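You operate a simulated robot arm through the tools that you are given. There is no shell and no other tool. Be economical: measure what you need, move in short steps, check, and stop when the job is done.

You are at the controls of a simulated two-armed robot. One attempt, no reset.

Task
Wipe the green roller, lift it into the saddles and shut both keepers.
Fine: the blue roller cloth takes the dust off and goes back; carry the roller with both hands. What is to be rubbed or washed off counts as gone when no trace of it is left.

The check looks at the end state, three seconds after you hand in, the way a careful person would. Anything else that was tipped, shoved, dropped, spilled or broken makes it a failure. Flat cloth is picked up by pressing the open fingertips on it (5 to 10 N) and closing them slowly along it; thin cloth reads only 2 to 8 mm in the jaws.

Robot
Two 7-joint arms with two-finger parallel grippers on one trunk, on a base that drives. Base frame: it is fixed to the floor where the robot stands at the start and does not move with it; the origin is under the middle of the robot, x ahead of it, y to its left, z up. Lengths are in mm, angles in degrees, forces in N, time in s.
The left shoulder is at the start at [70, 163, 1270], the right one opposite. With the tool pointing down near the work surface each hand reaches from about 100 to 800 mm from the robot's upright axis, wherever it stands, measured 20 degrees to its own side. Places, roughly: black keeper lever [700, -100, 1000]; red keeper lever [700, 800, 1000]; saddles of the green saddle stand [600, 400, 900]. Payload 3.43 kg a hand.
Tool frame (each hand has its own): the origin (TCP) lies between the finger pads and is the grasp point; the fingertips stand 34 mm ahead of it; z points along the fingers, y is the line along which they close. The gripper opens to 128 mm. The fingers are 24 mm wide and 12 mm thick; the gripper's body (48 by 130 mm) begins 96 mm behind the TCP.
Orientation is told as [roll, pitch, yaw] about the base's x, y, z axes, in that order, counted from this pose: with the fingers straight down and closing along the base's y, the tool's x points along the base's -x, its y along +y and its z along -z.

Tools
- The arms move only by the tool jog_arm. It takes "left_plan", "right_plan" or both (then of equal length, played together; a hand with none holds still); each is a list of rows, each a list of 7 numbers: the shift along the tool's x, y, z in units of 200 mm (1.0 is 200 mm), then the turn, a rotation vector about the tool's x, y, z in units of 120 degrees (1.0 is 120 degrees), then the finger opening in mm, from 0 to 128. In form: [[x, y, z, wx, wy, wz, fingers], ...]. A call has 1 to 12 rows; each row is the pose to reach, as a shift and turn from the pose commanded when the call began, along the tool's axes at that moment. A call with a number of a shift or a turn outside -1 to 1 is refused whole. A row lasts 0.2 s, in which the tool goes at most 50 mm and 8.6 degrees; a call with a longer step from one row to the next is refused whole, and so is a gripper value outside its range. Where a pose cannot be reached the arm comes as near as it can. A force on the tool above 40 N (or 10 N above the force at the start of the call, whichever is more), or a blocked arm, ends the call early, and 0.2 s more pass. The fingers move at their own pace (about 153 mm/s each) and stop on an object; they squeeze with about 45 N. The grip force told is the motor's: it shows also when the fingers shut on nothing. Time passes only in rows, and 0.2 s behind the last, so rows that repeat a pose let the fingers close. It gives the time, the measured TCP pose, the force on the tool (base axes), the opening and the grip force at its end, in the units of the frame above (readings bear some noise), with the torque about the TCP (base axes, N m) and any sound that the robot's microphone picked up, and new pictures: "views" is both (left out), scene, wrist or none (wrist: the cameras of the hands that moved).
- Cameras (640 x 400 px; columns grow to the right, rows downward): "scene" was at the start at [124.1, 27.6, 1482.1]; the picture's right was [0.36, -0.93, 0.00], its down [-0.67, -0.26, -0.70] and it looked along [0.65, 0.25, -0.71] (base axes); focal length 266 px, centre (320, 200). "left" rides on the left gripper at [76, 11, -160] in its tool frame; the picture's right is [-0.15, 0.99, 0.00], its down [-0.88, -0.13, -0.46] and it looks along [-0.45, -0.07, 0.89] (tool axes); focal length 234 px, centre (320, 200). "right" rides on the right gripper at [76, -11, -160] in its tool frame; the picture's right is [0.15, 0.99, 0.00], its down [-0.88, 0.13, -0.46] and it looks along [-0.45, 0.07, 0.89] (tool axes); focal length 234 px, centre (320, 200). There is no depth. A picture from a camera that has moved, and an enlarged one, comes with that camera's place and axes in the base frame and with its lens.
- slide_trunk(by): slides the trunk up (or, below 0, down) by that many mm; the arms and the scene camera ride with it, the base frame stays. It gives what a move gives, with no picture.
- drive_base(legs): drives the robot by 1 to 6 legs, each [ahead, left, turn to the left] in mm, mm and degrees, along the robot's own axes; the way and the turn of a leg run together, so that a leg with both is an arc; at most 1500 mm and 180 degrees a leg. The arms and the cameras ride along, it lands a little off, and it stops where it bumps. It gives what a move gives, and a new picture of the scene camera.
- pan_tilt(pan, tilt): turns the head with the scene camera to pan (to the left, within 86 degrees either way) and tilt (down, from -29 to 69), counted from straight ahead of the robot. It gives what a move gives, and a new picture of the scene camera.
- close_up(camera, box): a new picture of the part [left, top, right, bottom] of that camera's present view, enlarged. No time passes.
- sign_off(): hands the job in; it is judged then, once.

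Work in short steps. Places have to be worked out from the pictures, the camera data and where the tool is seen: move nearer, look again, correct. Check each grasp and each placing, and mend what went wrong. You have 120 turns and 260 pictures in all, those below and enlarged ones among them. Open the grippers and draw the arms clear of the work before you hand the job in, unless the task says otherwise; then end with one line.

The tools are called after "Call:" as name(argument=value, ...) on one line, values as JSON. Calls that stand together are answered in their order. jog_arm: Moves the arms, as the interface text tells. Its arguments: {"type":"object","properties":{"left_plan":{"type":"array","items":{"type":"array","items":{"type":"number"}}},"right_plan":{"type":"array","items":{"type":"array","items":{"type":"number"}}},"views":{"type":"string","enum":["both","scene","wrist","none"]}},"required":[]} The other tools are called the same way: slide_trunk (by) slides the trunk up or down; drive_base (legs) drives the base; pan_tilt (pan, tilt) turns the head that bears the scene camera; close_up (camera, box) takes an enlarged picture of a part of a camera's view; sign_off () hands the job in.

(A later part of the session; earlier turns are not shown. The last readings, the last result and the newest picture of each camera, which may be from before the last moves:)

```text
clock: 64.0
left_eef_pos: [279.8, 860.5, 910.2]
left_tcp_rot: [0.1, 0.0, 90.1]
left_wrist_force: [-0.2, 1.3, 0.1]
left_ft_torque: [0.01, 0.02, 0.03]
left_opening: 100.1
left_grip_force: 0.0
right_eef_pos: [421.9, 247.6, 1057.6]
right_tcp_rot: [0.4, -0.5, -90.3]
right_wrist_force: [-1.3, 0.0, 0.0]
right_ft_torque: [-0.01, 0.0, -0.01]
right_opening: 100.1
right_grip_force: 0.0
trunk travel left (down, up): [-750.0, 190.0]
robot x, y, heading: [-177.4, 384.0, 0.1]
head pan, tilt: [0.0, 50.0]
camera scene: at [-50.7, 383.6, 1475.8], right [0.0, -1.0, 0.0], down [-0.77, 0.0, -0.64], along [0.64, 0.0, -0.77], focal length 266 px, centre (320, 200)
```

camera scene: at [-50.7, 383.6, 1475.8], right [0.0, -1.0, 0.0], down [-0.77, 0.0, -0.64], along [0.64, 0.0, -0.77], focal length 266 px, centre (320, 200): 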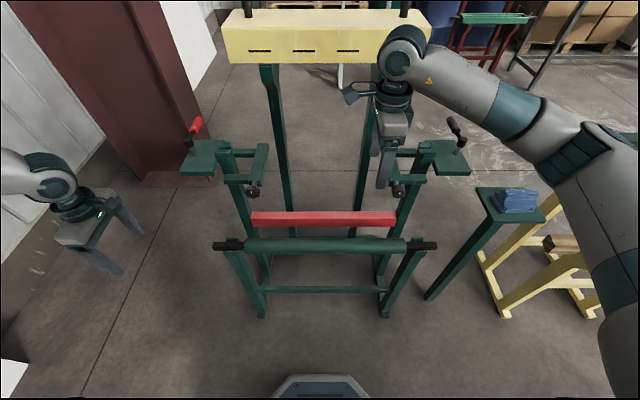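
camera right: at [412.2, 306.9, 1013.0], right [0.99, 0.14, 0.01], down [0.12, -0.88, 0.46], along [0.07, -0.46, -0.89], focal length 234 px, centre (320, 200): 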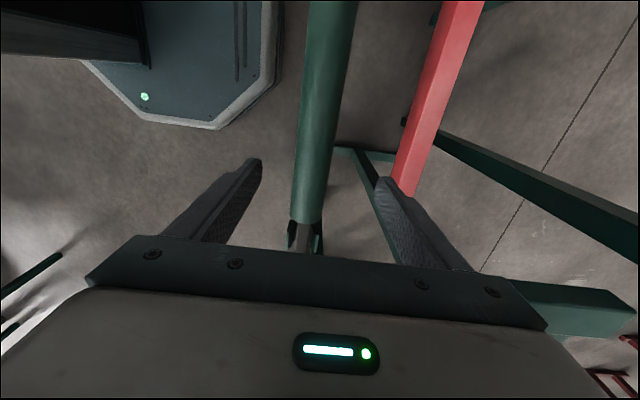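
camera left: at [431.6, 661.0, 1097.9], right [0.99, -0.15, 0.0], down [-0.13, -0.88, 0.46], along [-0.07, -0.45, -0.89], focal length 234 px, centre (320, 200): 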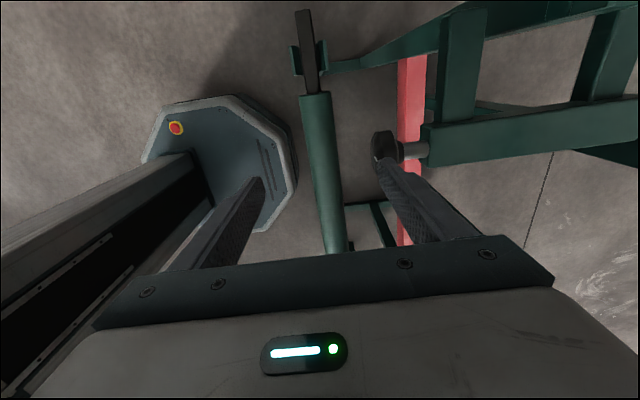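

Reached. Now inward at low height, x≈280, staying clear of the roller bracket.

Call:
jog_arm(left_plan=[[0.1, 0, 0.15, 0, 0, 0, 100], [0.25, 0, 0.3, 0, 0, 0, 100], [0.42, 0, 0.45, 0, 0, 0, 100], [0.6, 0, 0.5, 0, 0, 0, 100], [0.8, 0, 0.5, 0, 0, 0, 100], [1.0, 0, 0.5, 0, 0, 0, 100]], views="none")

Call:
jog_arm(left_plan=[[0.2, 0, 0, 0, 0, 0, 100], [0.4, -0.05, 0, 0, 0, 0, 100], [0.6, -0.2, 0, 0, 0, 0, 100], [0.75, -0.35, 0, 0, 0, 0, 100], [0.85, -0.52, 0, 0, 0, 0, 100], [0.85, -0.7, 0, 0, 0, 0, 100]], views="both")

```text
clock: 65.4
left_eef_pos: [284.5, 688.4, 860.6]
left_tcp_rot: [0.3, 0.1, 89.8]
left_wrist_force: [-0.4, 0.7, 0.2]
left_ft_torque: [0.04, -0.01, -0.01]
left_opening: 100.1
left_grip_force: 0.1
left hand out of reach, approached as far as the arm can: row 4, 5, 6
right_eef_pos: [421.9, 244.6, 1057.4]
right_tcp_rot: [0.3, -0.4, -90.2]
right_wrist_force: [-0.9, -0.3, -0.7]
right_ft_torque: [0.01, -0.01, 0.01]
right_opening: 99.7
right_grip_force: 0.1
trunk travel left (down, up): [-750.0, 190.0]
robot x, y, heading: [-174.5, 385.4, 0.1]
head pan, tilt: [0.0, 50.0]
```

```text
clock: 66.8
left_eef_pos: [375.0, 607.1, 951.3]
left_tcp_rot: [0.0, 0.1, 90.0]
left_wrist_force: [0.4, -0.9, 0.0]
left_ft_torque: [0.0, -0.03, -0.01]
left_opening: 100.1
left_grip_force: 0.0
left hand out of reach, approached as far as the arm can: row 1, 2, 3, 4, 5, 6
right_eef_pos: [422.1, 247.7, 1057.9]
right_tcp_rot: [0.5, -0.5, -90.2]
right_wrist_force: [-0.1, -0.3, -0.2]
right_ft_torque: [-0.01, 0.01, -0.02]
right_opening: 99.9
right_grip_force: 0.2
trunk travel left (down, up): [-750.0, 190.0]
robot x, y, heading: [-177.1, 383.0, -0.2]
head pan, tilt: [0.0, 50.0]
camera scene: at [-50.8, 383.4, 1475.8], right [0.0, -1.0, 0.0], down [-0.77, 0.0, -0.64], along [0.64, 0.0, -0.77], focal length 266 px, centre (320, 200)
camera left: at [362.1, 532.9, 1110.4], right [-0.99, 0.15, 0.0], down [0.13, 0.88, 0.45], along [0.07, 0.45, -0.89], focal length 234 px, centre (320, 200)
```

scene: 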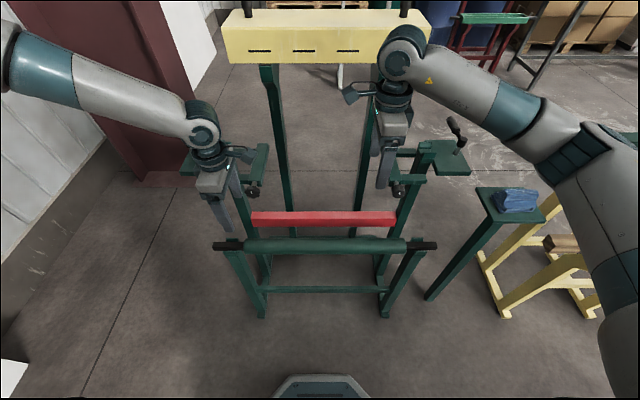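
left: 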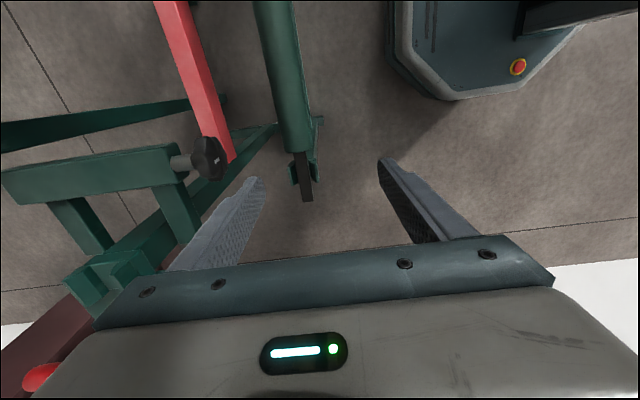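

The left limit eases when the hand is higher relative to the shoulder and farther out. Plan: shift base to y≈270, lower the trunk 300 mm, grip at y≈178 / 570, and lift with the trunk. First positioning hands safely.

Call:
jog_arm(left_plan=[[-0.07, 0.04, -0.15, 0, 0, 0, 100], [-0.14, 0.08, -0.3, 0, 0, 0, 100], [-0.21, 0.12, -0.45, 0, 0, 0, 100], [-0.28, 0.16, -0.6, 0, 0, 0, 100], [-0.35, 0.2, -0.72, 0, 0, 0, 100], [-0.415, 0.225, -0.8, 0, 0, 0, 100]], right_plan=[[0.05, -0.08, -0.05, 0, 0, 0, 100], [0.1, -0.16, -0.1, 0, 0, 0, 100], [0.15, -0.24, -0.15, 0, 0, 0, 100], [0.2, -0.32, -0.2, 0, 0, 0, 100], [0.23, -0.4, -0.25, 0, 0, 0, 100], [0.23, -0.45, -0.26, 0, 0, 0, 100]], views="none")

Call:
drive_base(legs=[[0, -115, 0]])

Call:
slide_trunk(by=-300)

Call:
pan_tilt(pan=0, tilt=35)

```text
clock: 68.2
left_eef_pos: [328.3, 692.0, 1110.6]
left_tcp_rot: [0.0, 0.0, 89.9]
left_wrist_force: [-0.4, -0.7, -0.1]
left_ft_torque: [-0.01, -0.04, -0.02]
left_opening: 99.9
left_grip_force: 0.0
right_eef_pos: [331.1, 293.4, 1107.7]
right_tcp_rot: [0.5, -0.6, -90.3]
right_wrist_force: [0.1, 0.0, -0.4]
right_ft_torque: [0.0, -0.01, -0.01]
right_opening: 99.9
right_grip_force: 0.1
trunk travel left (down, up): [-750.0, 190.0]
robot x, y, heading: [-178.3, 386.4, -0.2]
head pan, tilt: [0.0, 50.0]
```

```text
clock: 69.4
left_eef_pos: [328.4, 578.4, 1110.0]
left_tcp_rot: [0.0, 0.1, 90.0]
left_wrist_force: [-0.1, -0.3, 0.8]
left_ft_torque: [0.05, 0.0, -0.01]
left_opening: 99.9
left_grip_force: 0.0
right_eef_pos: [332.2, 180.3, 1107.0]
right_tcp_rot: [0.6, -0.5, -90.2]
right_wrist_force: [0.5, 0.0, 0.3]
right_ft_torque: [-0.03, -0.02, 0.03]
right_opening: 99.8
right_grip_force: 0.0
trunk travel left (down, up): [-750.0, 190.0]
robot x, y, heading: [-176.3, 270.0, -0.2]
head pan, tilt: [0.0, 50.0]
camera scene: at [-51.5, 269.5, 1475.9], right [0.0, -1.0, 0.0], down [-0.77, 0.0, -0.64], along [0.64, 0.0, -0.77], focal length 266 px, centre (320, 200)
```

scene: 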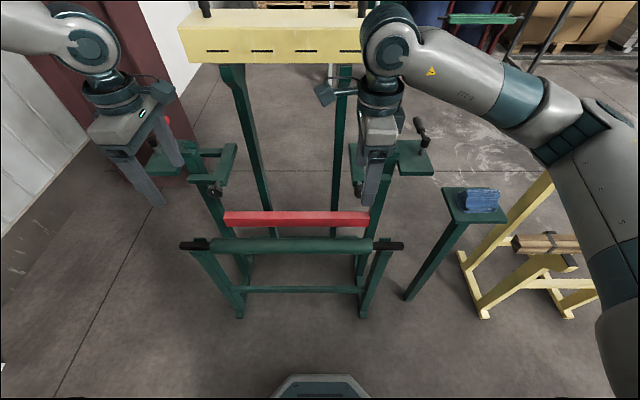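

```text
clock: 72.4
left_eef_pos: [327.8, 577.6, 810.5]
left_tcp_rot: [0.0, -0.1, 90.0]
left_wrist_force: [0.2, 0.4, 0.3]
left_ft_torque: [-0.01, 0.02, -0.02]
left_opening: 100.2
left_grip_force: 0.2
right_eef_pos: [333.1, 180.1, 807.1]
right_tcp_rot: [0.4, -0.5, -90.1]
right_wrist_force: [-0.1, 0.1, 0.4]
right_ft_torque: [-0.02, 0.01, 0.0]
right_opening: 99.8
right_grip_force: 0.1
trunk travel left (down, up): [-450.0, 490.0]
robot x, y, heading: [-175.9, 267.3, -0.1]
head pan, tilt: [0.0, 50.0]
```

```text
clock: 73.2
left_eef_pos: [328.0, 578.5, 810.2]
left_tcp_rot: [-0.1, 0.1, 90.0]
left_wrist_force: [0.8, -0.5, 0.6]
left_ft_torque: [0.0, 0.04, 0.0]
left_opening: 100.1
left_grip_force: 0.0
right_eef_pos: [331.3, 180.5, 807.3]
right_tcp_rot: [0.4, -0.5, -90.2]
right_wrist_force: [0.2, 0.3, -0.2]
right_ft_torque: [0.01, -0.01, 0.03]
right_opening: 99.8
right_grip_force: 0.1
trunk travel left (down, up): [-450.0, 490.0]
robot x, y, heading: [-177.5, 268.0, -0.1]
head pan, tilt: [0.0, 35.0]
camera scene: at [-40.4, 268.4, 1197.5], right [0.0, -1.0, 0.0], down [-0.57, 0.0, -0.82], along [0.82, 0.0, -0.57], focal length 266 px, centre (320, 200)
```

scene: 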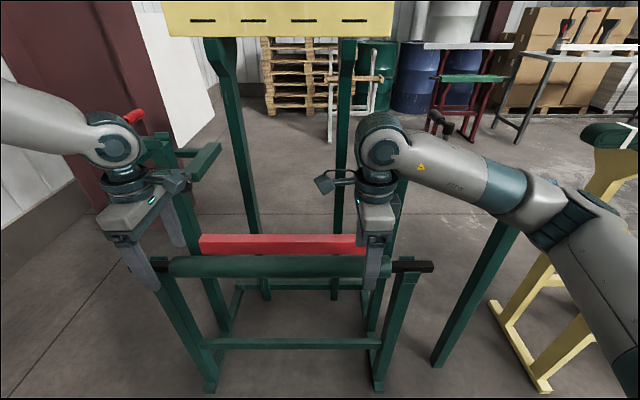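

Checking the right forearm's clearance to the cloth stool.

Call:
close_up(camera="scene", box=[400, 100, 640, 300])

Call:
pan_tilt(pan=-60, tilt=25)

```text
2.00 times, centred on (520, 200) of scene
camera zoom: at [-40.4, 268.4, 1197.5], right [0.0, -1.0, 0.0], down [-0.57, 0.0, -0.82], along [0.82, 0.0, -0.57], focal length 532 px, centre (-80, 200)
```

zoom: 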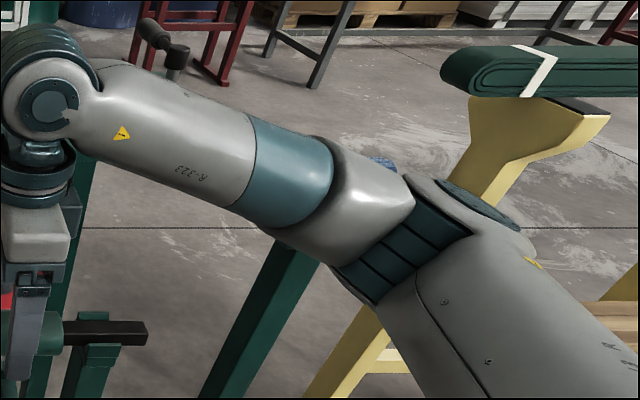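

```text
clock: 74.5
left_eef_pos: [328.6, 578.5, 809.6]
left_tcp_rot: [0.0, 0.1, 90.0]
left_wrist_force: [-0.3, 0.3, -0.2]
left_ft_torque: [-0.02, -0.01, 0.03]
left_opening: 100.0
left_grip_force: 0.0
right_eef_pos: [331.3, 179.1, 807.5]
right_tcp_rot: [0.6, -0.5, -90.2]
right_wrist_force: [0.3, 0.4, -0.2]
right_ft_torque: [0.02, 0.01, -0.02]
right_opening: 99.9
right_grip_force: 0.1
trunk travel left (down, up): [-450.0, 490.0]
robot x, y, heading: [-174.2, 271.2, 0.1]
head pan, tilt: [-60.0, 25.0]
camera scene: at [-82.3, 188.7, 1213.4], right [-0.87, -0.5, 0.0], down [-0.21, 0.37, -0.91], along [0.45, -0.78, -0.42], focal length 266 px, centre (320, 200)
```

scene: 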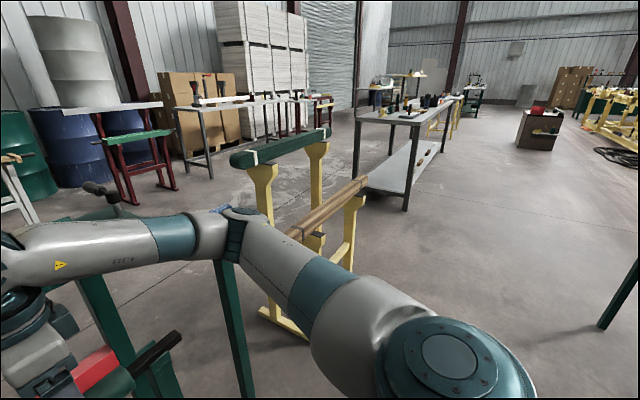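

Elbow ≈(236,-77,1009), well clear of the stool (x≥410). Moving both hands forward above the roller.

Call:
jog_arm(left_plan=[[0.02, -0.15, 0.05, 0, 0, 0, 100], [0.04, -0.3, 0.1, 0, 0, 0, 100], [0.04, -0.465, 0.2, 0, 0, 0, 100], [0.04, -0.465, 0.32, 0, 0, 0, 100]], right_plan=[[0, 0.15, 0.05, 0, 0, 0, 100], [0, 0.3, 0.1, 0, 0, 0, 100], [0, 0.45, 0.2, 0, 0, 0, 100], [0, 0.45, 0.31, 0, 0, 0, 100]], views="wrist")

Call:
pan_tilt(pan=-5, tilt=35)

```text
clock: 75.3
left_eef_pos: [409.3, 568.7, 775.2]
left_tcp_rot: [0.5, -0.1, 90.1]
left_wrist_force: [-14.1, -1.4, 4.4]
left_ft_torque: [0.06, -1.98, 0.14]
left_opening: 96.4
left_grip_force: 0.0
right_eef_pos: [408.9, 179.1, 775.5]
right_tcp_rot: [0.1, -0.7, -89.9]
right_wrist_force: [-19.9, -6.1, 5.2]
right_ft_torque: [0.57, -2.28, -0.73]
right_opening: 100.1
right_grip_force: 0.5
trunk travel left (down, up): [-450.0, 490.0]
robot x, y, heading: [-182.0, 269.6, -0.1]
head pan, tilt: [-60.0, 25.0]
stopped in row 4 (right hand): the force on the tool passed its limit (the readings are from after the stop); the commanded pose is now the measured one
camera right: at [397.7, 256.8, 933.3], right [0.99, 0.15, 0.0], down [0.13, -0.88, 0.47], along [0.07, -0.46, -0.88], focal length 234 px, centre (320, 200)
camera left: at [398.4, 492.8, 934.7], right [-0.99, 0.14, 0.01], down [0.13, 0.88, 0.46], along [0.06, 0.45, -0.89], focal length 234 px, centre (320, 200)
```

right: 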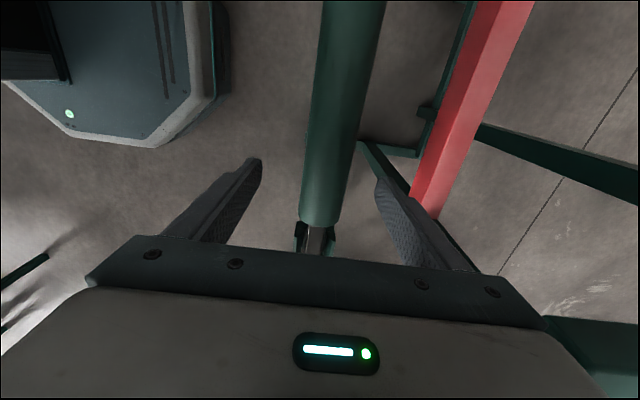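
left: 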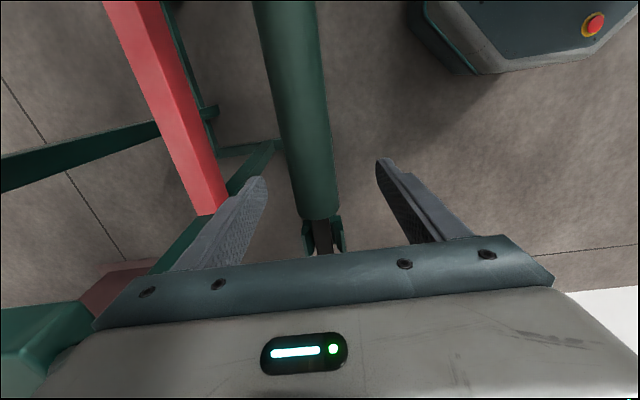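

```text
clock: 76.5
left_eef_pos: [409.1, 570.1, 776.4]
left_tcp_rot: [0.4, -0.1, 90.1]
left_wrist_force: [-11.1, -2.6, -5.3]
left_ft_torque: [0.17, -1.03, -0.08]
left_opening: 96.2
left_grip_force: 0.1
right_eef_pos: [409.1, 178.7, 775.6]
right_tcp_rot: [0.2, -0.6, -89.9]
right_wrist_force: [-22.7, -0.1, 1.3]
right_ft_torque: [0.0, -2.43, -0.42]
right_opening: 99.8
right_grip_force: 0.1
trunk travel left (down, up): [-450.0, 490.0]
robot x, y, heading: [-174.9, 270.3, -0.1]
head pan, tilt: [-5.0, 35.0]
camera scene: at [-44.8, 260.6, 1198.0], right [-0.09, -1.0, 0.0], down [-0.57, 0.05, -0.82], along [0.82, -0.07, -0.57], focal length 266 px, centre (320, 200)
```

scene: 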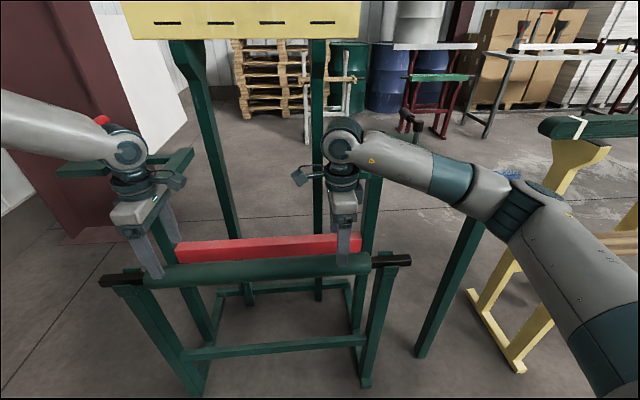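

Both hands touched the front knobs (force −x at ~100 mm above TCP). Backing off at once; I need grip points away from the knobs (y≈152 and ≈590).

Call:
jog_arm(left_plan=[[0, 0.15, 0, 0, 0, 0, 100], [0, 0.3, -0.1, 0, 0, 0, 100], [0, 0.4, -0.2, 0, 0, 0, 100]], right_plan=[[0, -0.15, 0, 0, 0, 0, 100], [0, -0.3, -0.1, 0, 0, 0, 100], [0, -0.4, -0.2, 0, 0, 0, 100]], views="scene")

Call:
drive_base(legs=[[0, -40, 0]])

Call:
close_up(camera="right", box=[320, 150, 640, 350])

Call:
close_up(camera="left", box=[0, 150, 320, 350])

```text
clock: 77.3
left_eef_pos: [332.4, 569.7, 815.8]
left_tcp_rot: [0.5, -0.2, 90.1]
left_wrist_force: [0.3, 1.3, 0.5]
left_ft_torque: [0.0, -0.03, 0.02]
left_opening: 99.8
left_grip_force: 0.1
right_eef_pos: [330.8, 178.1, 815.0]
right_tcp_rot: [0.2, -0.7, -90.1]
right_wrist_force: [0.6, -0.6, 1.0]
right_ft_torque: [0.01, -0.06, 0.03]
right_opening: 99.9
right_grip_force: 0.1
trunk travel left (down, up): [-450.0, 490.0]
robot x, y, heading: [-181.1, 270.6, 0.1]
head pan, tilt: [-5.0, 35.0]
camera scene: at [-41.8, 260.6, 1197.7], right [-0.09, -1.0, 0.0], down [-0.57, 0.05, -0.82], along [0.82, -0.07, -0.57], focal length 266 px, centre (320, 200)
```

scene: 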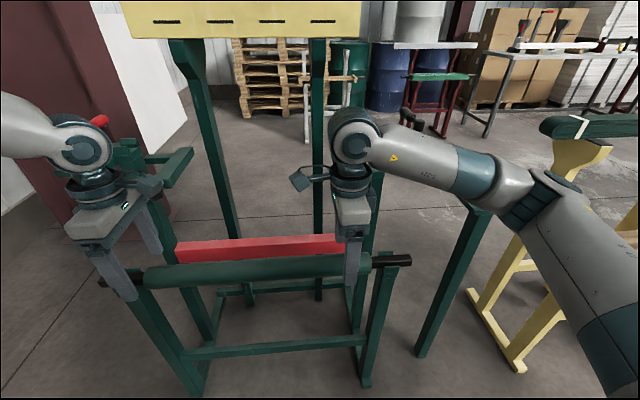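

```text
clock: 78.2
left_eef_pos: [331.4, 528.9, 816.1]
left_tcp_rot: [0.6, -0.2, 90.1]
left_wrist_force: [-1.0, -0.5, -0.1]
left_ft_torque: [0.05, 0.01, -0.02]
left_opening: 100.0
left_grip_force: 0.1
right_eef_pos: [331.4, 139.4, 814.4]
right_tcp_rot: [0.2, -0.6, -90.1]
right_wrist_force: [0.8, -0.3, -0.3]
right_ft_torque: [0.09, 0.02, 0.01]
right_opening: 100.1
right_grip_force: 0.0
trunk travel left (down, up): [-450.0, 490.0]
robot x, y, heading: [-177.3, 229.1, -0.2]
head pan, tilt: [-5.0, 35.0]
camera scene: at [-40.9, 220.1, 1197.6], right [-0.09, -1.0, 0.0], down [-0.57, 0.05, -0.82], along [0.82, -0.07, -0.57], focal length 266 px, centre (320, 200)
```

scene: 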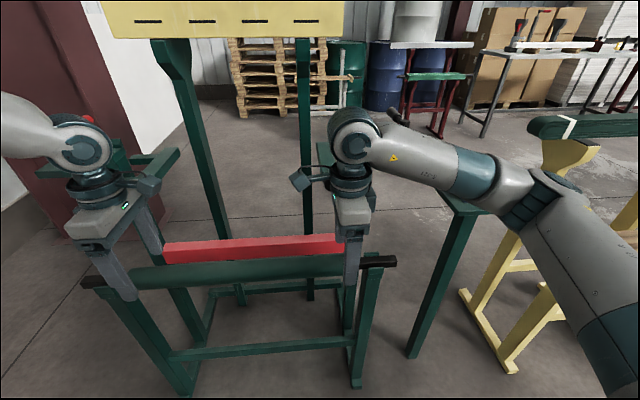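

```text
2.00 times, centred on (480, 250) of right
camera zoom: at [320.0, 217.0, 971.9], right [0.99, 0.15, 0.0], down [0.13, -0.88, 0.46], along [0.07, -0.46, -0.89], focal length 468 px, centre (0, 100)
```

zoom: 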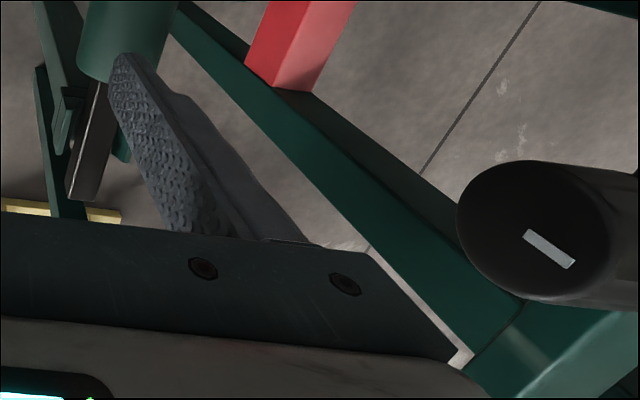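

```text
2.00 times, centred on (160, 250) of left
camera zoom: at [321.5, 453.2, 974.2], right [-0.99, 0.14, 0.01], down [0.13, 0.88, 0.46], along [0.06, 0.45, -0.89], focal length 468 px, centre (640, 100)
```

zoom: 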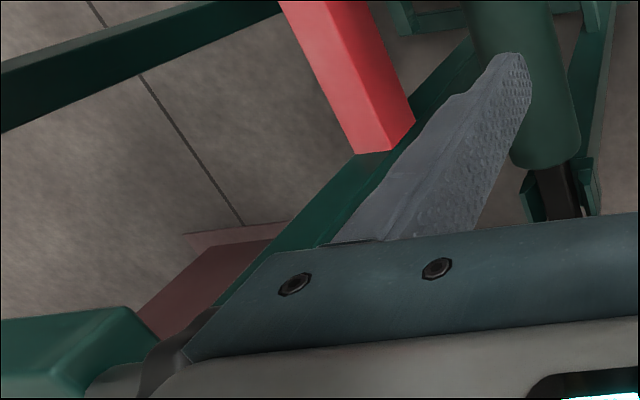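

Knobs look undisturbed. Shifting right hand to y=220 and left to y=520, then forward between the knobs.

Call:
jog_arm(left_plan=[[0.045, 0, 0, 0, 0, 0, 100], [0.045, 0, 0, 0, 0, 0, 100], [0.045, 0, 0, 0, 0, 0, 100], [0.045, -0.2, 0.1, 0, 0, 0, 100], [0.045, -0.35, 0.2, 0, 0, 0, 100], [0.045, -0.45, 0.3, 0, 0, 0, 100]], right_plan=[[0.15, 0, 0, 0, 0, 0, 100], [0.3, 0, 0, 0, 0, 0, 100], [0.405, 0, 0, 0, 0, 0, 100], [0.405, 0.2, 0.1, 0, 0, 0, 100], [0.405, 0.35, 0.2, 0, 0, 0, 100], [0.405, 0.45, 0.3, 0, 0, 0, 100]], views="both")

```text
clock: 79.6
left_eef_pos: [423.0, 522.6, 754.0]
left_tcp_rot: [0.7, -0.1, 90.1]
left_wrist_force: [0.4, -0.7, -0.9]
left_ft_torque: [-0.01, 0.02, 0.01]
left_opening: 99.8
left_grip_force: 0.0
right_eef_pos: [422.9, 221.8, 751.1]
right_tcp_rot: [0.0, -0.6, -89.9]
right_wrist_force: [-0.4, 0.4, -0.1]
right_ft_torque: [0.03, 0.02, -0.04]
right_opening: 100.0
right_grip_force: 0.0
trunk travel left (down, up): [-450.0, 490.0]
robot x, y, heading: [-180.3, 228.0, 0.0]
head pan, tilt: [-5.0, 35.0]
camera scene: at [-39.1, 221.6, 1197.4], right [-0.09, -1.0, 0.0], down [-0.57, 0.05, -0.82], along [0.81, -0.07, -0.58], focal length 266 px, centre (320, 200)
camera right: at [412.2, 298.9, 909.5], right [0.99, 0.15, 0.0], down [0.13, -0.88, 0.47], along [0.07, -0.46, -0.89], focal length 234 px, centre (320, 200)
camera left: at [412.4, 445.8, 912.3], right [-0.99, 0.14, 0.01], down [0.13, 0.88, 0.46], along [0.06, 0.45, -0.89], focal length 234 px, centre (320, 200)
```

scene: 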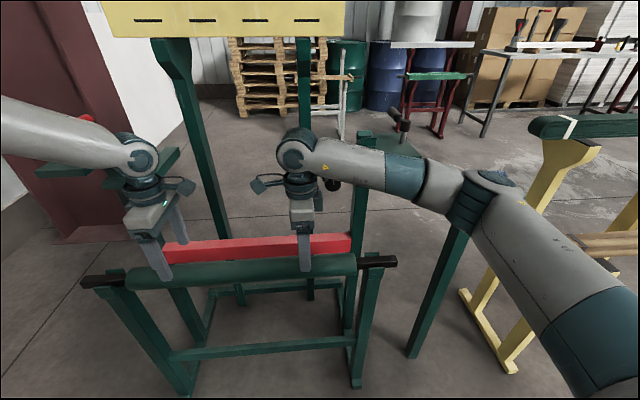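
right: 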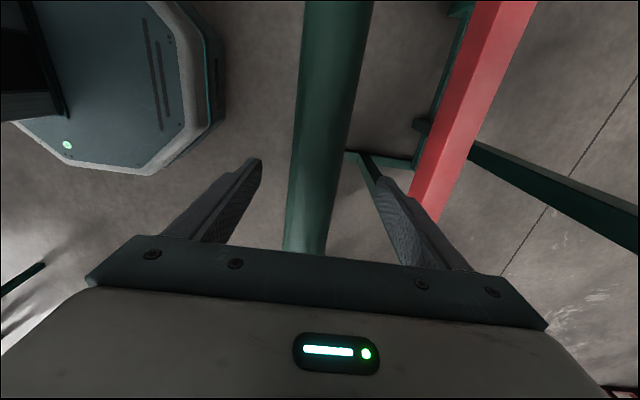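
left: 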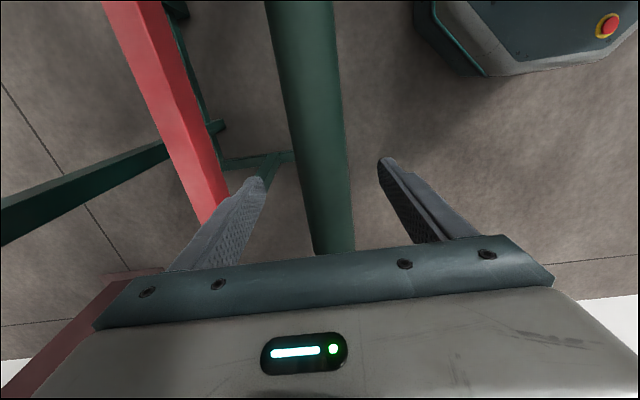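

Both hands straddle the roller. Lowering to axis height (z≈661).

Call:
jog_arm(left_plan=[[0, 0, 0.12, 0, 0, 0, 100], [0, 0, 0.24, 0, 0, 0, 100], [0, 0, 0.36, 0, 0, 0, 100], [0, 0, 0.465, 0, 0, 0, 100]], right_plan=[[0, 0, 0.12, 0, 0, 0, 100], [0, 0, 0.24, 0, 0, 0, 100], [0, 0, 0.35, 0, 0, 0, 100], [0, 0, 0.45, 0, 0, 0, 100]], views="scene")

Call:
close_up(camera="scene", box=[100, 180, 420, 320])

Call:
close_up(camera="right", box=[200, 120, 440, 280])

Call:
close_up(camera="left", box=[200, 120, 440, 280])

```text
clock: 80.6
left_eef_pos: [420.8, 521.6, 659.3]
left_tcp_rot: [0.6, 0.0, 90.1]
left_wrist_force: [-0.3, -0.3, -0.6]
left_ft_torque: [0.0, -0.02, -0.01]
left_opening: 100.1
left_grip_force: 0.0
right_eef_pos: [423.0, 219.6, 662.6]
right_tcp_rot: [0.2, -0.6, -90.1]
right_wrist_force: [-0.1, -0.6, 0.0]
right_ft_torque: [-0.01, 0.01, -0.01]
right_opening: 99.9
right_grip_force: 0.1
trunk travel left (down, up): [-450.0, 490.0]
robot x, y, heading: [-179.3, 230.8, 0.1]
head pan, tilt: [-5.0, 35.0]
camera scene: at [-40.3, 221.6, 1197.6], right [-0.09, -1.0, 0.0], down [-0.57, 0.05, -0.82], along [0.82, -0.07, -0.57], focal length 266 px, centre (320, 200)
```

scene: 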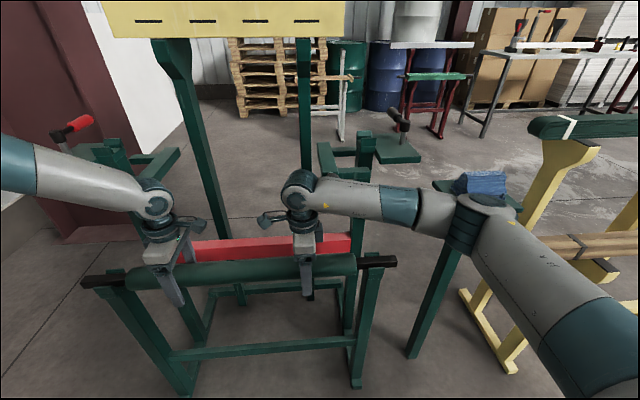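

```text
2.00 times, centred on (260, 250) of scene
camera zoom: at [-40.3, 221.6, 1197.6], right [-0.09, -1.0, 0.0], down [-0.57, 0.05, -0.82], along [0.82, -0.07, -0.57], focal length 532 px, centre (440, 100)
```

zoom: 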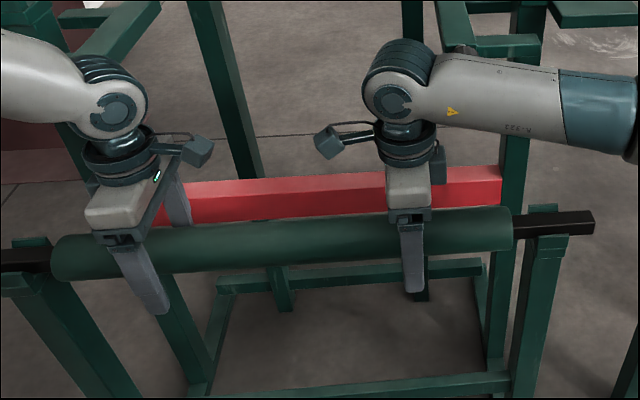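

```text
2.50 times, centred on (320, 200) of right
camera zoom: at [410.9, 297.4, 820.8], right [0.99, 0.15, 0.0], down [0.13, -0.88, 0.47], along [0.07, -0.46, -0.88], focal length 585 px, centre (320, 200)
```

zoom: 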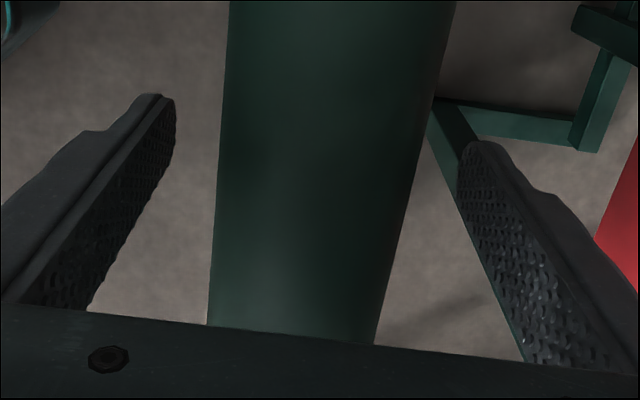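

```text
2.50 times, centred on (320, 200) of left
camera zoom: at [409.9, 446.1, 819.8], right [-0.99, 0.14, 0.01], down [0.13, 0.88, 0.46], along [0.06, 0.45, -0.89], focal length 585 px, centre (320, 200)
```

zoom: 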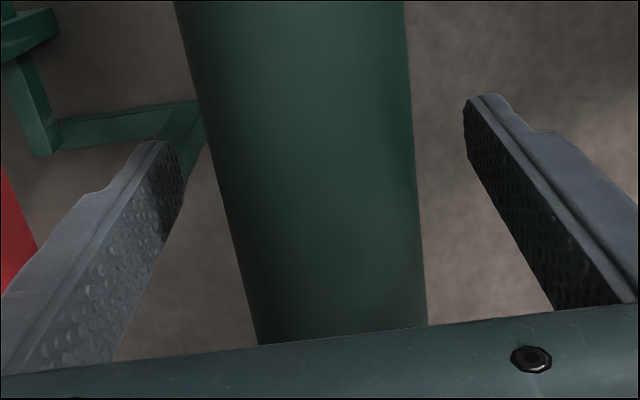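

Centred around the roller. Closing both grippers together.

Call:
jog_arm(left_plan=[[0, 0, 0, 0, 0, 0, 80], [0, 0, 0, 0, 0, 0, 65], [0, 0, 0, 0, 0, 0, 55], [0, 0, 0, 0, 0, 0, 45], [0, 0, 0, 0, 0, 0, 35], [0, 0, 0, 0, 0, 0, 30]], right_plan=[[0, 0, 0, 0, 0, 0, 80], [0, 0, 0, 0, 0, 0, 65], [0, 0, 0, 0, 0, 0, 55], [0, 0, 0, 0, 0, 0, 45], [0, 0, 0, 0, 0, 0, 35], [0, 0, 0, 0, 0, 0, 30]], views="none")

```text
clock: 82.0
left_eef_pos: [419.4, 521.4, 661.0]
left_tcp_rot: [0.6, -0.1, 90.2]
left_wrist_force: [5.6, 0.7, 0.4]
left_ft_torque: [0.03, 0.04, 0.26]
left_opening: 55.5
left_grip_force: 44.9
right_eef_pos: [421.2, 219.7, 664.3]
right_tcp_rot: [0.2, -0.5, -90.0]
right_wrist_force: [-9.6, -3.6, -0.4]
right_ft_torque: [0.14, 0.17, 1.46]
right_opening: 55.4
right_grip_force: 44.6
trunk travel left (down, up): [-450.0, 490.0]
robot x, y, heading: [-178.7, 232.8, 0.2]
head pan, tilt: [-5.0, 35.0]
```

Both grips hold 55.5 mm. Lifting 60 mm with the trunk.

Call:
slide_trunk(by=60)

Call:
close_up(camera="scene", box=[60, 140, 460, 390])

```text
clock: 83.0
left_eef_pos: [420.8, 523.4, 719.1]
left_tcp_rot: [0.7, 0.1, 90.3]
left_wrist_force: [10.7, 0.6, -9.7]
left_ft_torque: [0.21, 0.09, 1.28]
left_opening: 55.8
left_grip_force: 44.9
right_eef_pos: [422.7, 219.7, 721.7]
right_tcp_rot: [0.1, -0.7, -90.0]
right_wrist_force: [-10.0, -1.5, -8.4]
right_ft_torque: [-0.08, -0.06, 1.89]
right_opening: 55.5
right_grip_force: 45.0
trunk travel left (down, up): [-510.0, 430.0]
robot x, y, heading: [-175.1, 232.2, 0.1]
head pan, tilt: [-5.0, 35.0]
```

```text
1.60 times, centred on (260, 265) of scene
camera zoom: at [-38.6, 221.9, 1257.2], right [-0.09, -1.0, 0.0], down [-0.57, 0.05, -0.82], along [0.81, -0.07, -0.58], focal length 426 px, centre (416, 96)
```

zoom: 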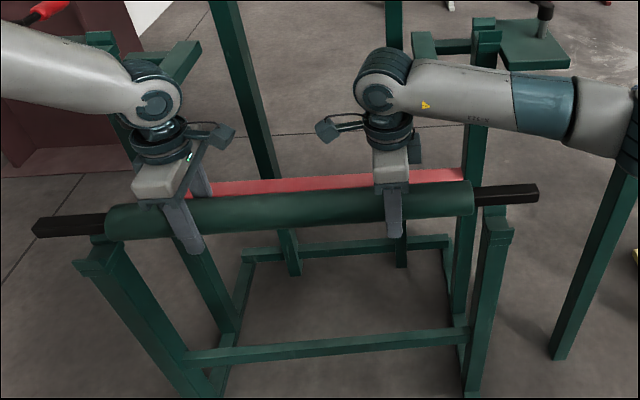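

Roller held level with both hands (~9 N each). Backing the base 60 mm so it clears the knobs, then raising with the trunk.

Call:
drive_base(legs=[[-60, 0, 0]])

Call:
slide_trunk(by=260)

Call:
pan_tilt(pan=8, tilt=40)

```text
clock: 84.0
left_eef_pos: [361.2, 521.2, 722.2]
left_tcp_rot: [0.6, 0.0, 90.1]
left_wrist_force: [9.5, 1.1, -7.8]
left_ft_torque: [-0.22, -0.07, 1.78]
left_opening: 55.5
left_grip_force: 45.0
right_eef_pos: [362.6, 220.0, 722.4]
right_tcp_rot: [0.1, -0.6, -90.1]
right_wrist_force: [-11.0, -1.4, -9.8]
right_ft_torque: [-0.11, 0.0, 1.34]
right_opening: 55.5
right_grip_force: 45.3
trunk travel left (down, up): [-510.0, 430.0]
robot x, y, heading: [-236.4, 229.0, -0.0]
head pan, tilt: [-5.0, 35.0]
camera scene: at [-99.4, 221.8, 1257.5], right [-0.09, -1.0, 0.0], down [-0.57, 0.05, -0.82], along [0.82, -0.07, -0.57], focal length 266 px, centre (320, 200)
```

scene: 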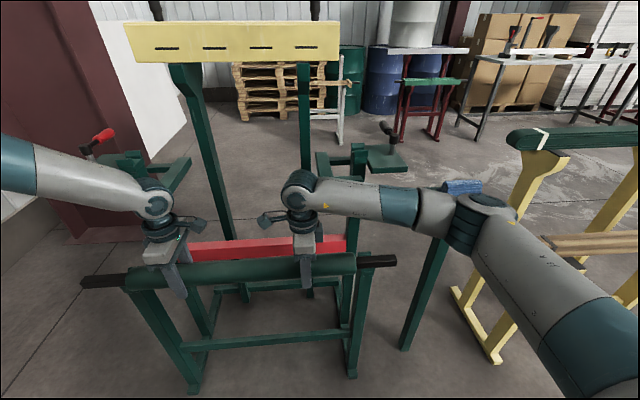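

```text
clock: 86.7
left_eef_pos: [362.2, 522.1, 981.0]
left_tcp_rot: [0.7, 0.0, 90.2]
left_wrist_force: [6.1, 0.1, -10.2]
left_ft_torque: [0.03, -0.03, 0.45]
left_opening: 55.7
left_grip_force: 45.5
right_eef_pos: [364.1, 219.1, 980.8]
right_tcp_rot: [0.0, -0.7, -90.1]
right_wrist_force: [-6.5, 0.8, -9.8]
right_ft_torque: [0.04, 0.03, 1.33]
right_opening: 55.5
right_grip_force: 44.5
trunk travel left (down, up): [-770.0, 170.0]
robot x, y, heading: [-234.8, 231.5, -0.1]
head pan, tilt: [-5.0, 35.0]
```

```text
clock: 87.4
left_eef_pos: [363.5, 522.2, 981.2]
left_tcp_rot: [0.6, 0.1, 90.1]
left_wrist_force: [6.1, -0.8, -8.3]
left_ft_torque: [-0.01, 0.01, 0.78]
left_opening: 55.2
left_grip_force: 45.3
right_eef_pos: [364.8, 218.6, 982.8]
right_tcp_rot: [0.0, -0.7, -90.1]
right_wrist_force: [-6.1, -0.2, -9.1]
right_ft_torque: [-0.05, 0.0, 1.18]
right_opening: 55.5
right_grip_force: 45.0
trunk travel left (down, up): [-770.0, 170.0]
robot x, y, heading: [-236.0, 231.4, -0.2]
head pan, tilt: [8.0, 40.0]
camera scene: at [-100.8, 241.4, 1509.8], right [0.14, -0.99, 0.0], down [-0.64, -0.09, -0.76], along [0.76, 0.11, -0.64], focal length 266 px, centre (320, 200)
```

scene: 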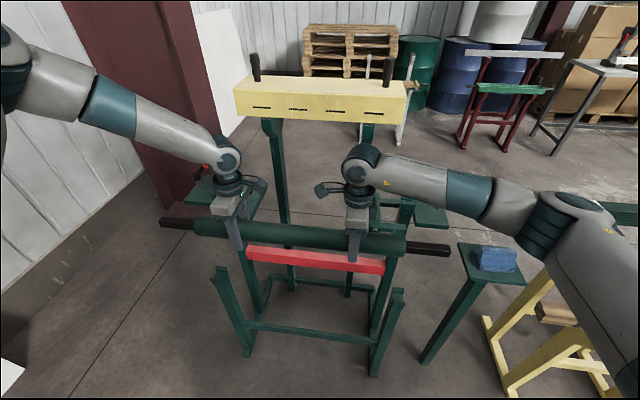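

Roller is at z≈981, above everything on the stand. Driving forward 190 mm to just short of the saddles.

Call:
drive_base(legs=[[190, 0, 0]])

Call:
close_up(camera="scene", box=[320, 120, 560, 270])

Call:
close_up(camera="scene", box=[60, 100, 300, 250])

```text
clock: 89.0
left_eef_pos: [552.7, 522.4, 981.1]
left_tcp_rot: [0.6, -0.1, 90.2]
left_wrist_force: [6.7, -1.4, -8.9]
left_ft_torque: [0.04, -0.03, 1.1]
left_opening: 55.6
left_grip_force: 45.0
right_eef_pos: [553.4, 219.0, 982.6]
right_tcp_rot: [0.1, -0.7, -90.1]
right_wrist_force: [-6.6, 0.4, -9.9]
right_ft_torque: [-0.04, 0.02, 1.03]
right_opening: 55.5
right_grip_force: 45.5
trunk travel left (down, up): [-770.0, 170.0]
robot x, y, heading: [-42.8, 235.8, 0.1]
head pan, tilt: [8.0, 40.0]
camera scene: at [87.3, 241.1, 1510.1], right [0.14, -0.99, 0.0], down [-0.64, -0.09, -0.77], along [0.76, 0.11, -0.64], focal length 266 px, centre (320, 200)
```

scene: 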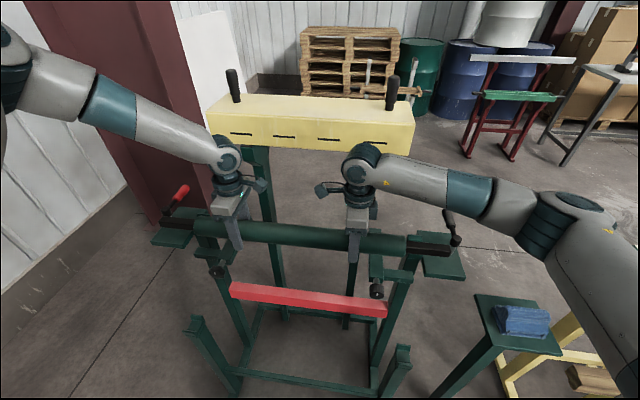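

```text
2.67 times, centred on (440, 195) of scene
camera zoom: at [87.3, 241.1, 1510.1], right [0.14, -0.99, 0.0], down [-0.64, -0.09, -0.77], along [0.76, 0.11, -0.64], focal length 710 px, centre (0, 213)
```

zoom: 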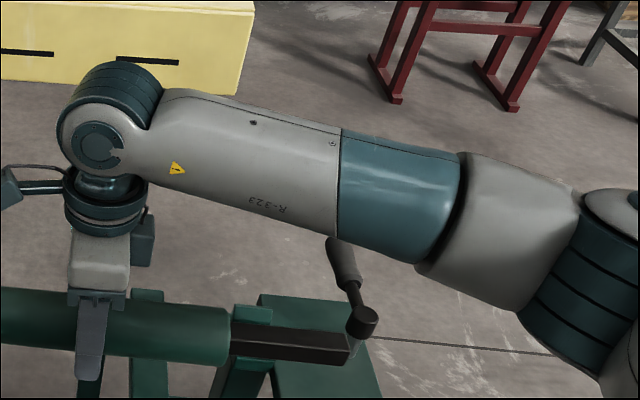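

```text
2.67 times, centred on (180, 175) of scene
camera zoom: at [87.3, 241.1, 1510.1], right [0.14, -0.99, 0.0], down [-0.64, -0.09, -0.77], along [0.76, 0.11, -0.64], focal length 710 px, centre (693, 267)
```

zoom: 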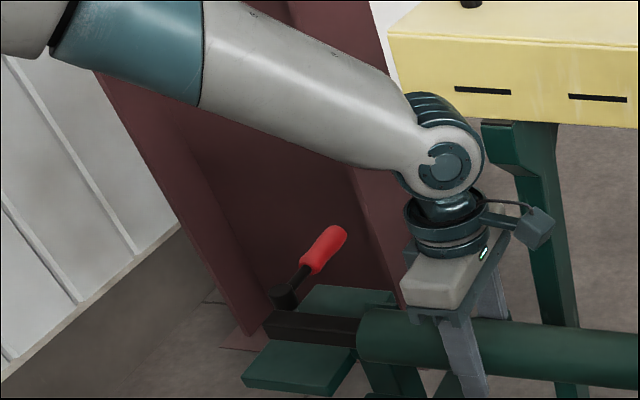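

Shaft tips have only ~15 mm to the lever hubs, so I raise 20 mm, shift y by −3, and creep forward 45 mm with both arms together.

Call:
jog_arm(left_plan=[[0.005, 0, -0.05, 0, 0, 0, 30], [0.015, 0, -0.1, 0, 0, 0, 30], [0.015, -0.05, -0.1, 0, 0, 0, 30], [0.015, -0.1, -0.1, 0, 0, 0, 30], [0.015, -0.15, -0.1, 0, 0, 0, 30], [0.015, -0.2, -0.1, 0, 0, 0, 30], [0.015, -0.225, -0.1, 0, 0, 0, 30]], right_plan=[[-0.005, 0, -0.05, 0, 0, 0, 30], [-0.015, 0, -0.1, 0, 0, 0, 30], [-0.015, 0.05, -0.1, 0, 0, 0, 30], [-0.015, 0.1, -0.1, 0, 0, 0, 30], [-0.015, 0.15, -0.1, 0, 0, 0, 30], [-0.015, 0.2, -0.1, 0, 0, 0, 30], [-0.015, 0.225, -0.1, 0, 0, 0, 30]], views="scene")

Call:
close_up(camera="scene", box=[380, 190, 500, 290])

Call:
close_up(camera="scene", box=[140, 170, 260, 270])

Call:
close_up(camera="right", box=[200, 100, 520, 300])

Call:
close_up(camera="left", box=[120, 100, 440, 300])

```text
clock: 90.6
left_eef_pos: [598.7, 519.4, 1000.0]
left_tcp_rot: [0.5, 0.0, 90.1]
left_wrist_force: [1.6, -6.1, -8.7]
left_ft_torque: [0.03, 0.28, -0.7]
left_opening: 55.5
left_grip_force: 44.9
right_eef_pos: [600.1, 216.6, 1001.8]
right_tcp_rot: [-0.1, -0.7, -90.1]
right_wrist_force: [-1.3, 5.2, -9.7]
right_ft_torque: [-0.22, -0.34, 1.2]
right_opening: 55.2
right_grip_force: 45.0
trunk travel left (down, up): [-770.0, 170.0]
robot x, y, heading: [-46.7, 227.4, 0.1]
head pan, tilt: [8.0, 40.0]
camera scene: at [89.4, 241.3, 1509.8], right [0.14, -0.99, 0.0], down [-0.64, -0.09, -0.76], along [0.76, 0.11, -0.64], focal length 266 px, centre (320, 200)
```

scene: 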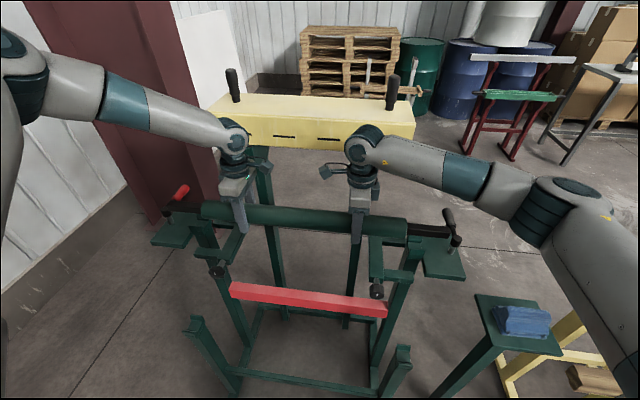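

```text
4.00 times, centred on (440, 240) of scene
camera zoom: at [89.4, 241.3, 1509.8], right [0.14, -0.99, 0.0], down [-0.64, -0.09, -0.76], along [0.76, 0.11, -0.64], focal length 1064 px, centre (-160, 40)
```

zoom: 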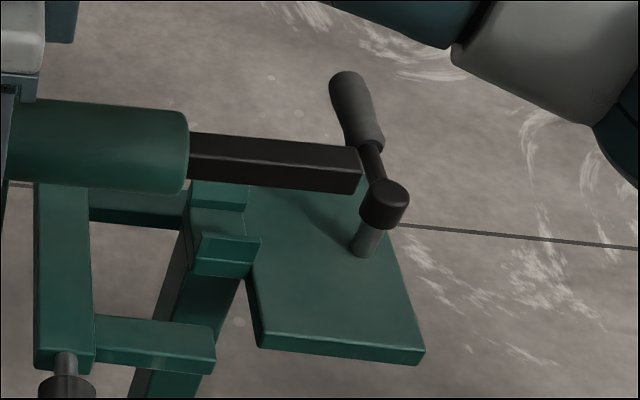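

```text
4.00 times, centred on (200, 220) of scene
camera zoom: at [89.4, 241.3, 1509.8], right [0.14, -0.99, 0.0], down [-0.64, -0.09, -0.76], along [0.76, 0.11, -0.64], focal length 1064 px, centre (800, 120)
```

zoom: 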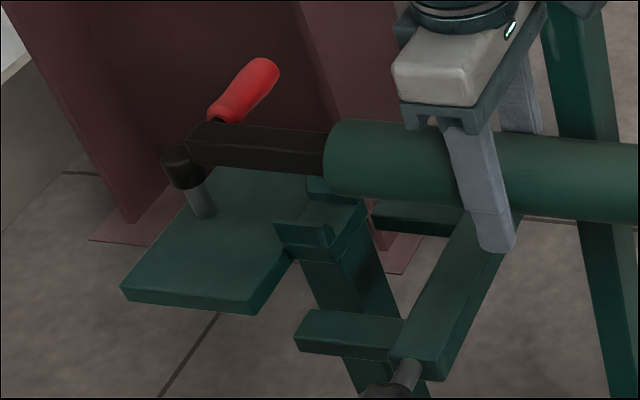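

```text
2.00 times, centred on (360, 200) of right
camera zoom: at [588.4, 294.5, 1159.5], right [0.99, 0.15, 0.0], down [0.13, -0.88, 0.47], along [0.07, -0.46, -0.89], focal length 468 px, centre (240, 200)
```

zoom: 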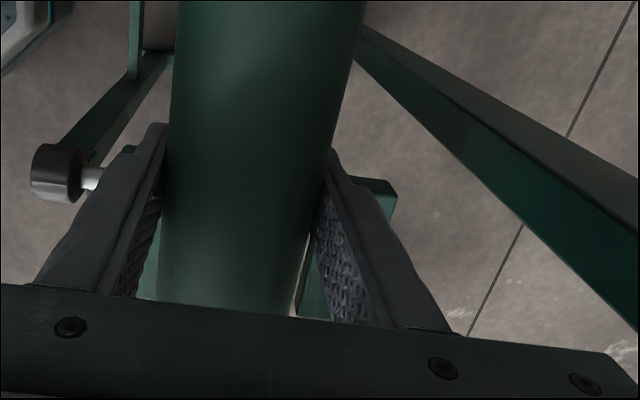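

```text
2.00 times, centred on (280, 200) of left
camera zoom: at [588.3, 443.5, 1159.2], right [-0.99, 0.14, 0.01], down [0.13, 0.88, 0.45], along [0.06, 0.45, -0.89], focal length 468 px, centre (400, 200)
```

zoom: 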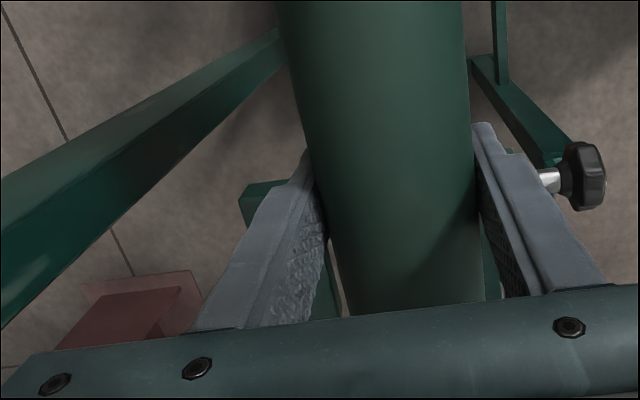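

I need a finer measure of both saddles relative to the shaft; zooming in.

Call:
close_up(camera="scene", box=[195, 205, 243, 245])

Call:
close_up(camera="scene", box=[410, 210, 474, 260])

```text
10.00 times, centred on (219, 225) of scene
camera zoom: at [89.4, 241.3, 1509.8], right [0.14, -0.99, 0.0], down [-0.64, -0.09, -0.76], along [0.76, 0.11, -0.64], focal length 2661 px, centre (1330, -50)
```

zoom: 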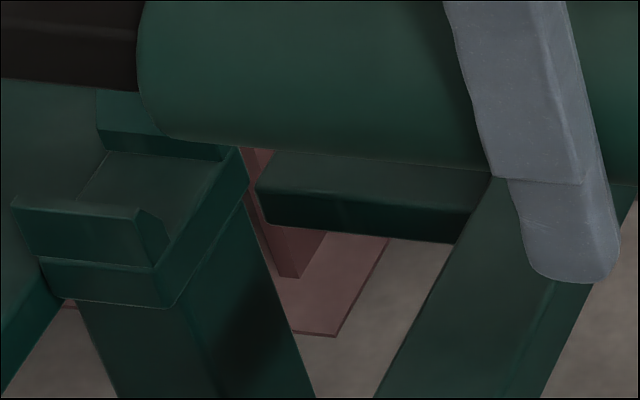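

```text
8.00 times, centred on (442, 235) of scene
camera zoom: at [89.4, 241.3, 1509.8], right [0.14, -0.99, 0.0], down [-0.64, -0.09, -0.76], along [0.76, 0.11, -0.64], focal length 2129 px, centre (-656, -80)
```

zoom: 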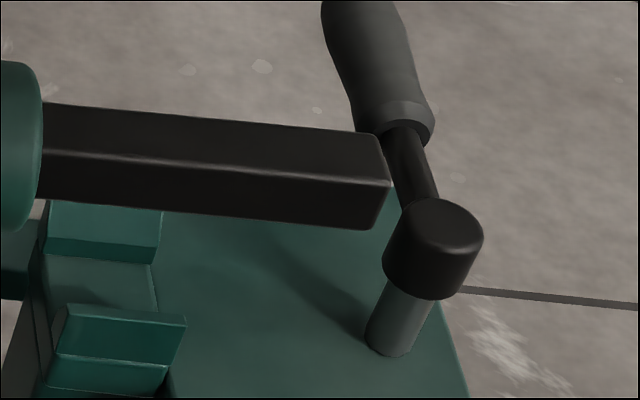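

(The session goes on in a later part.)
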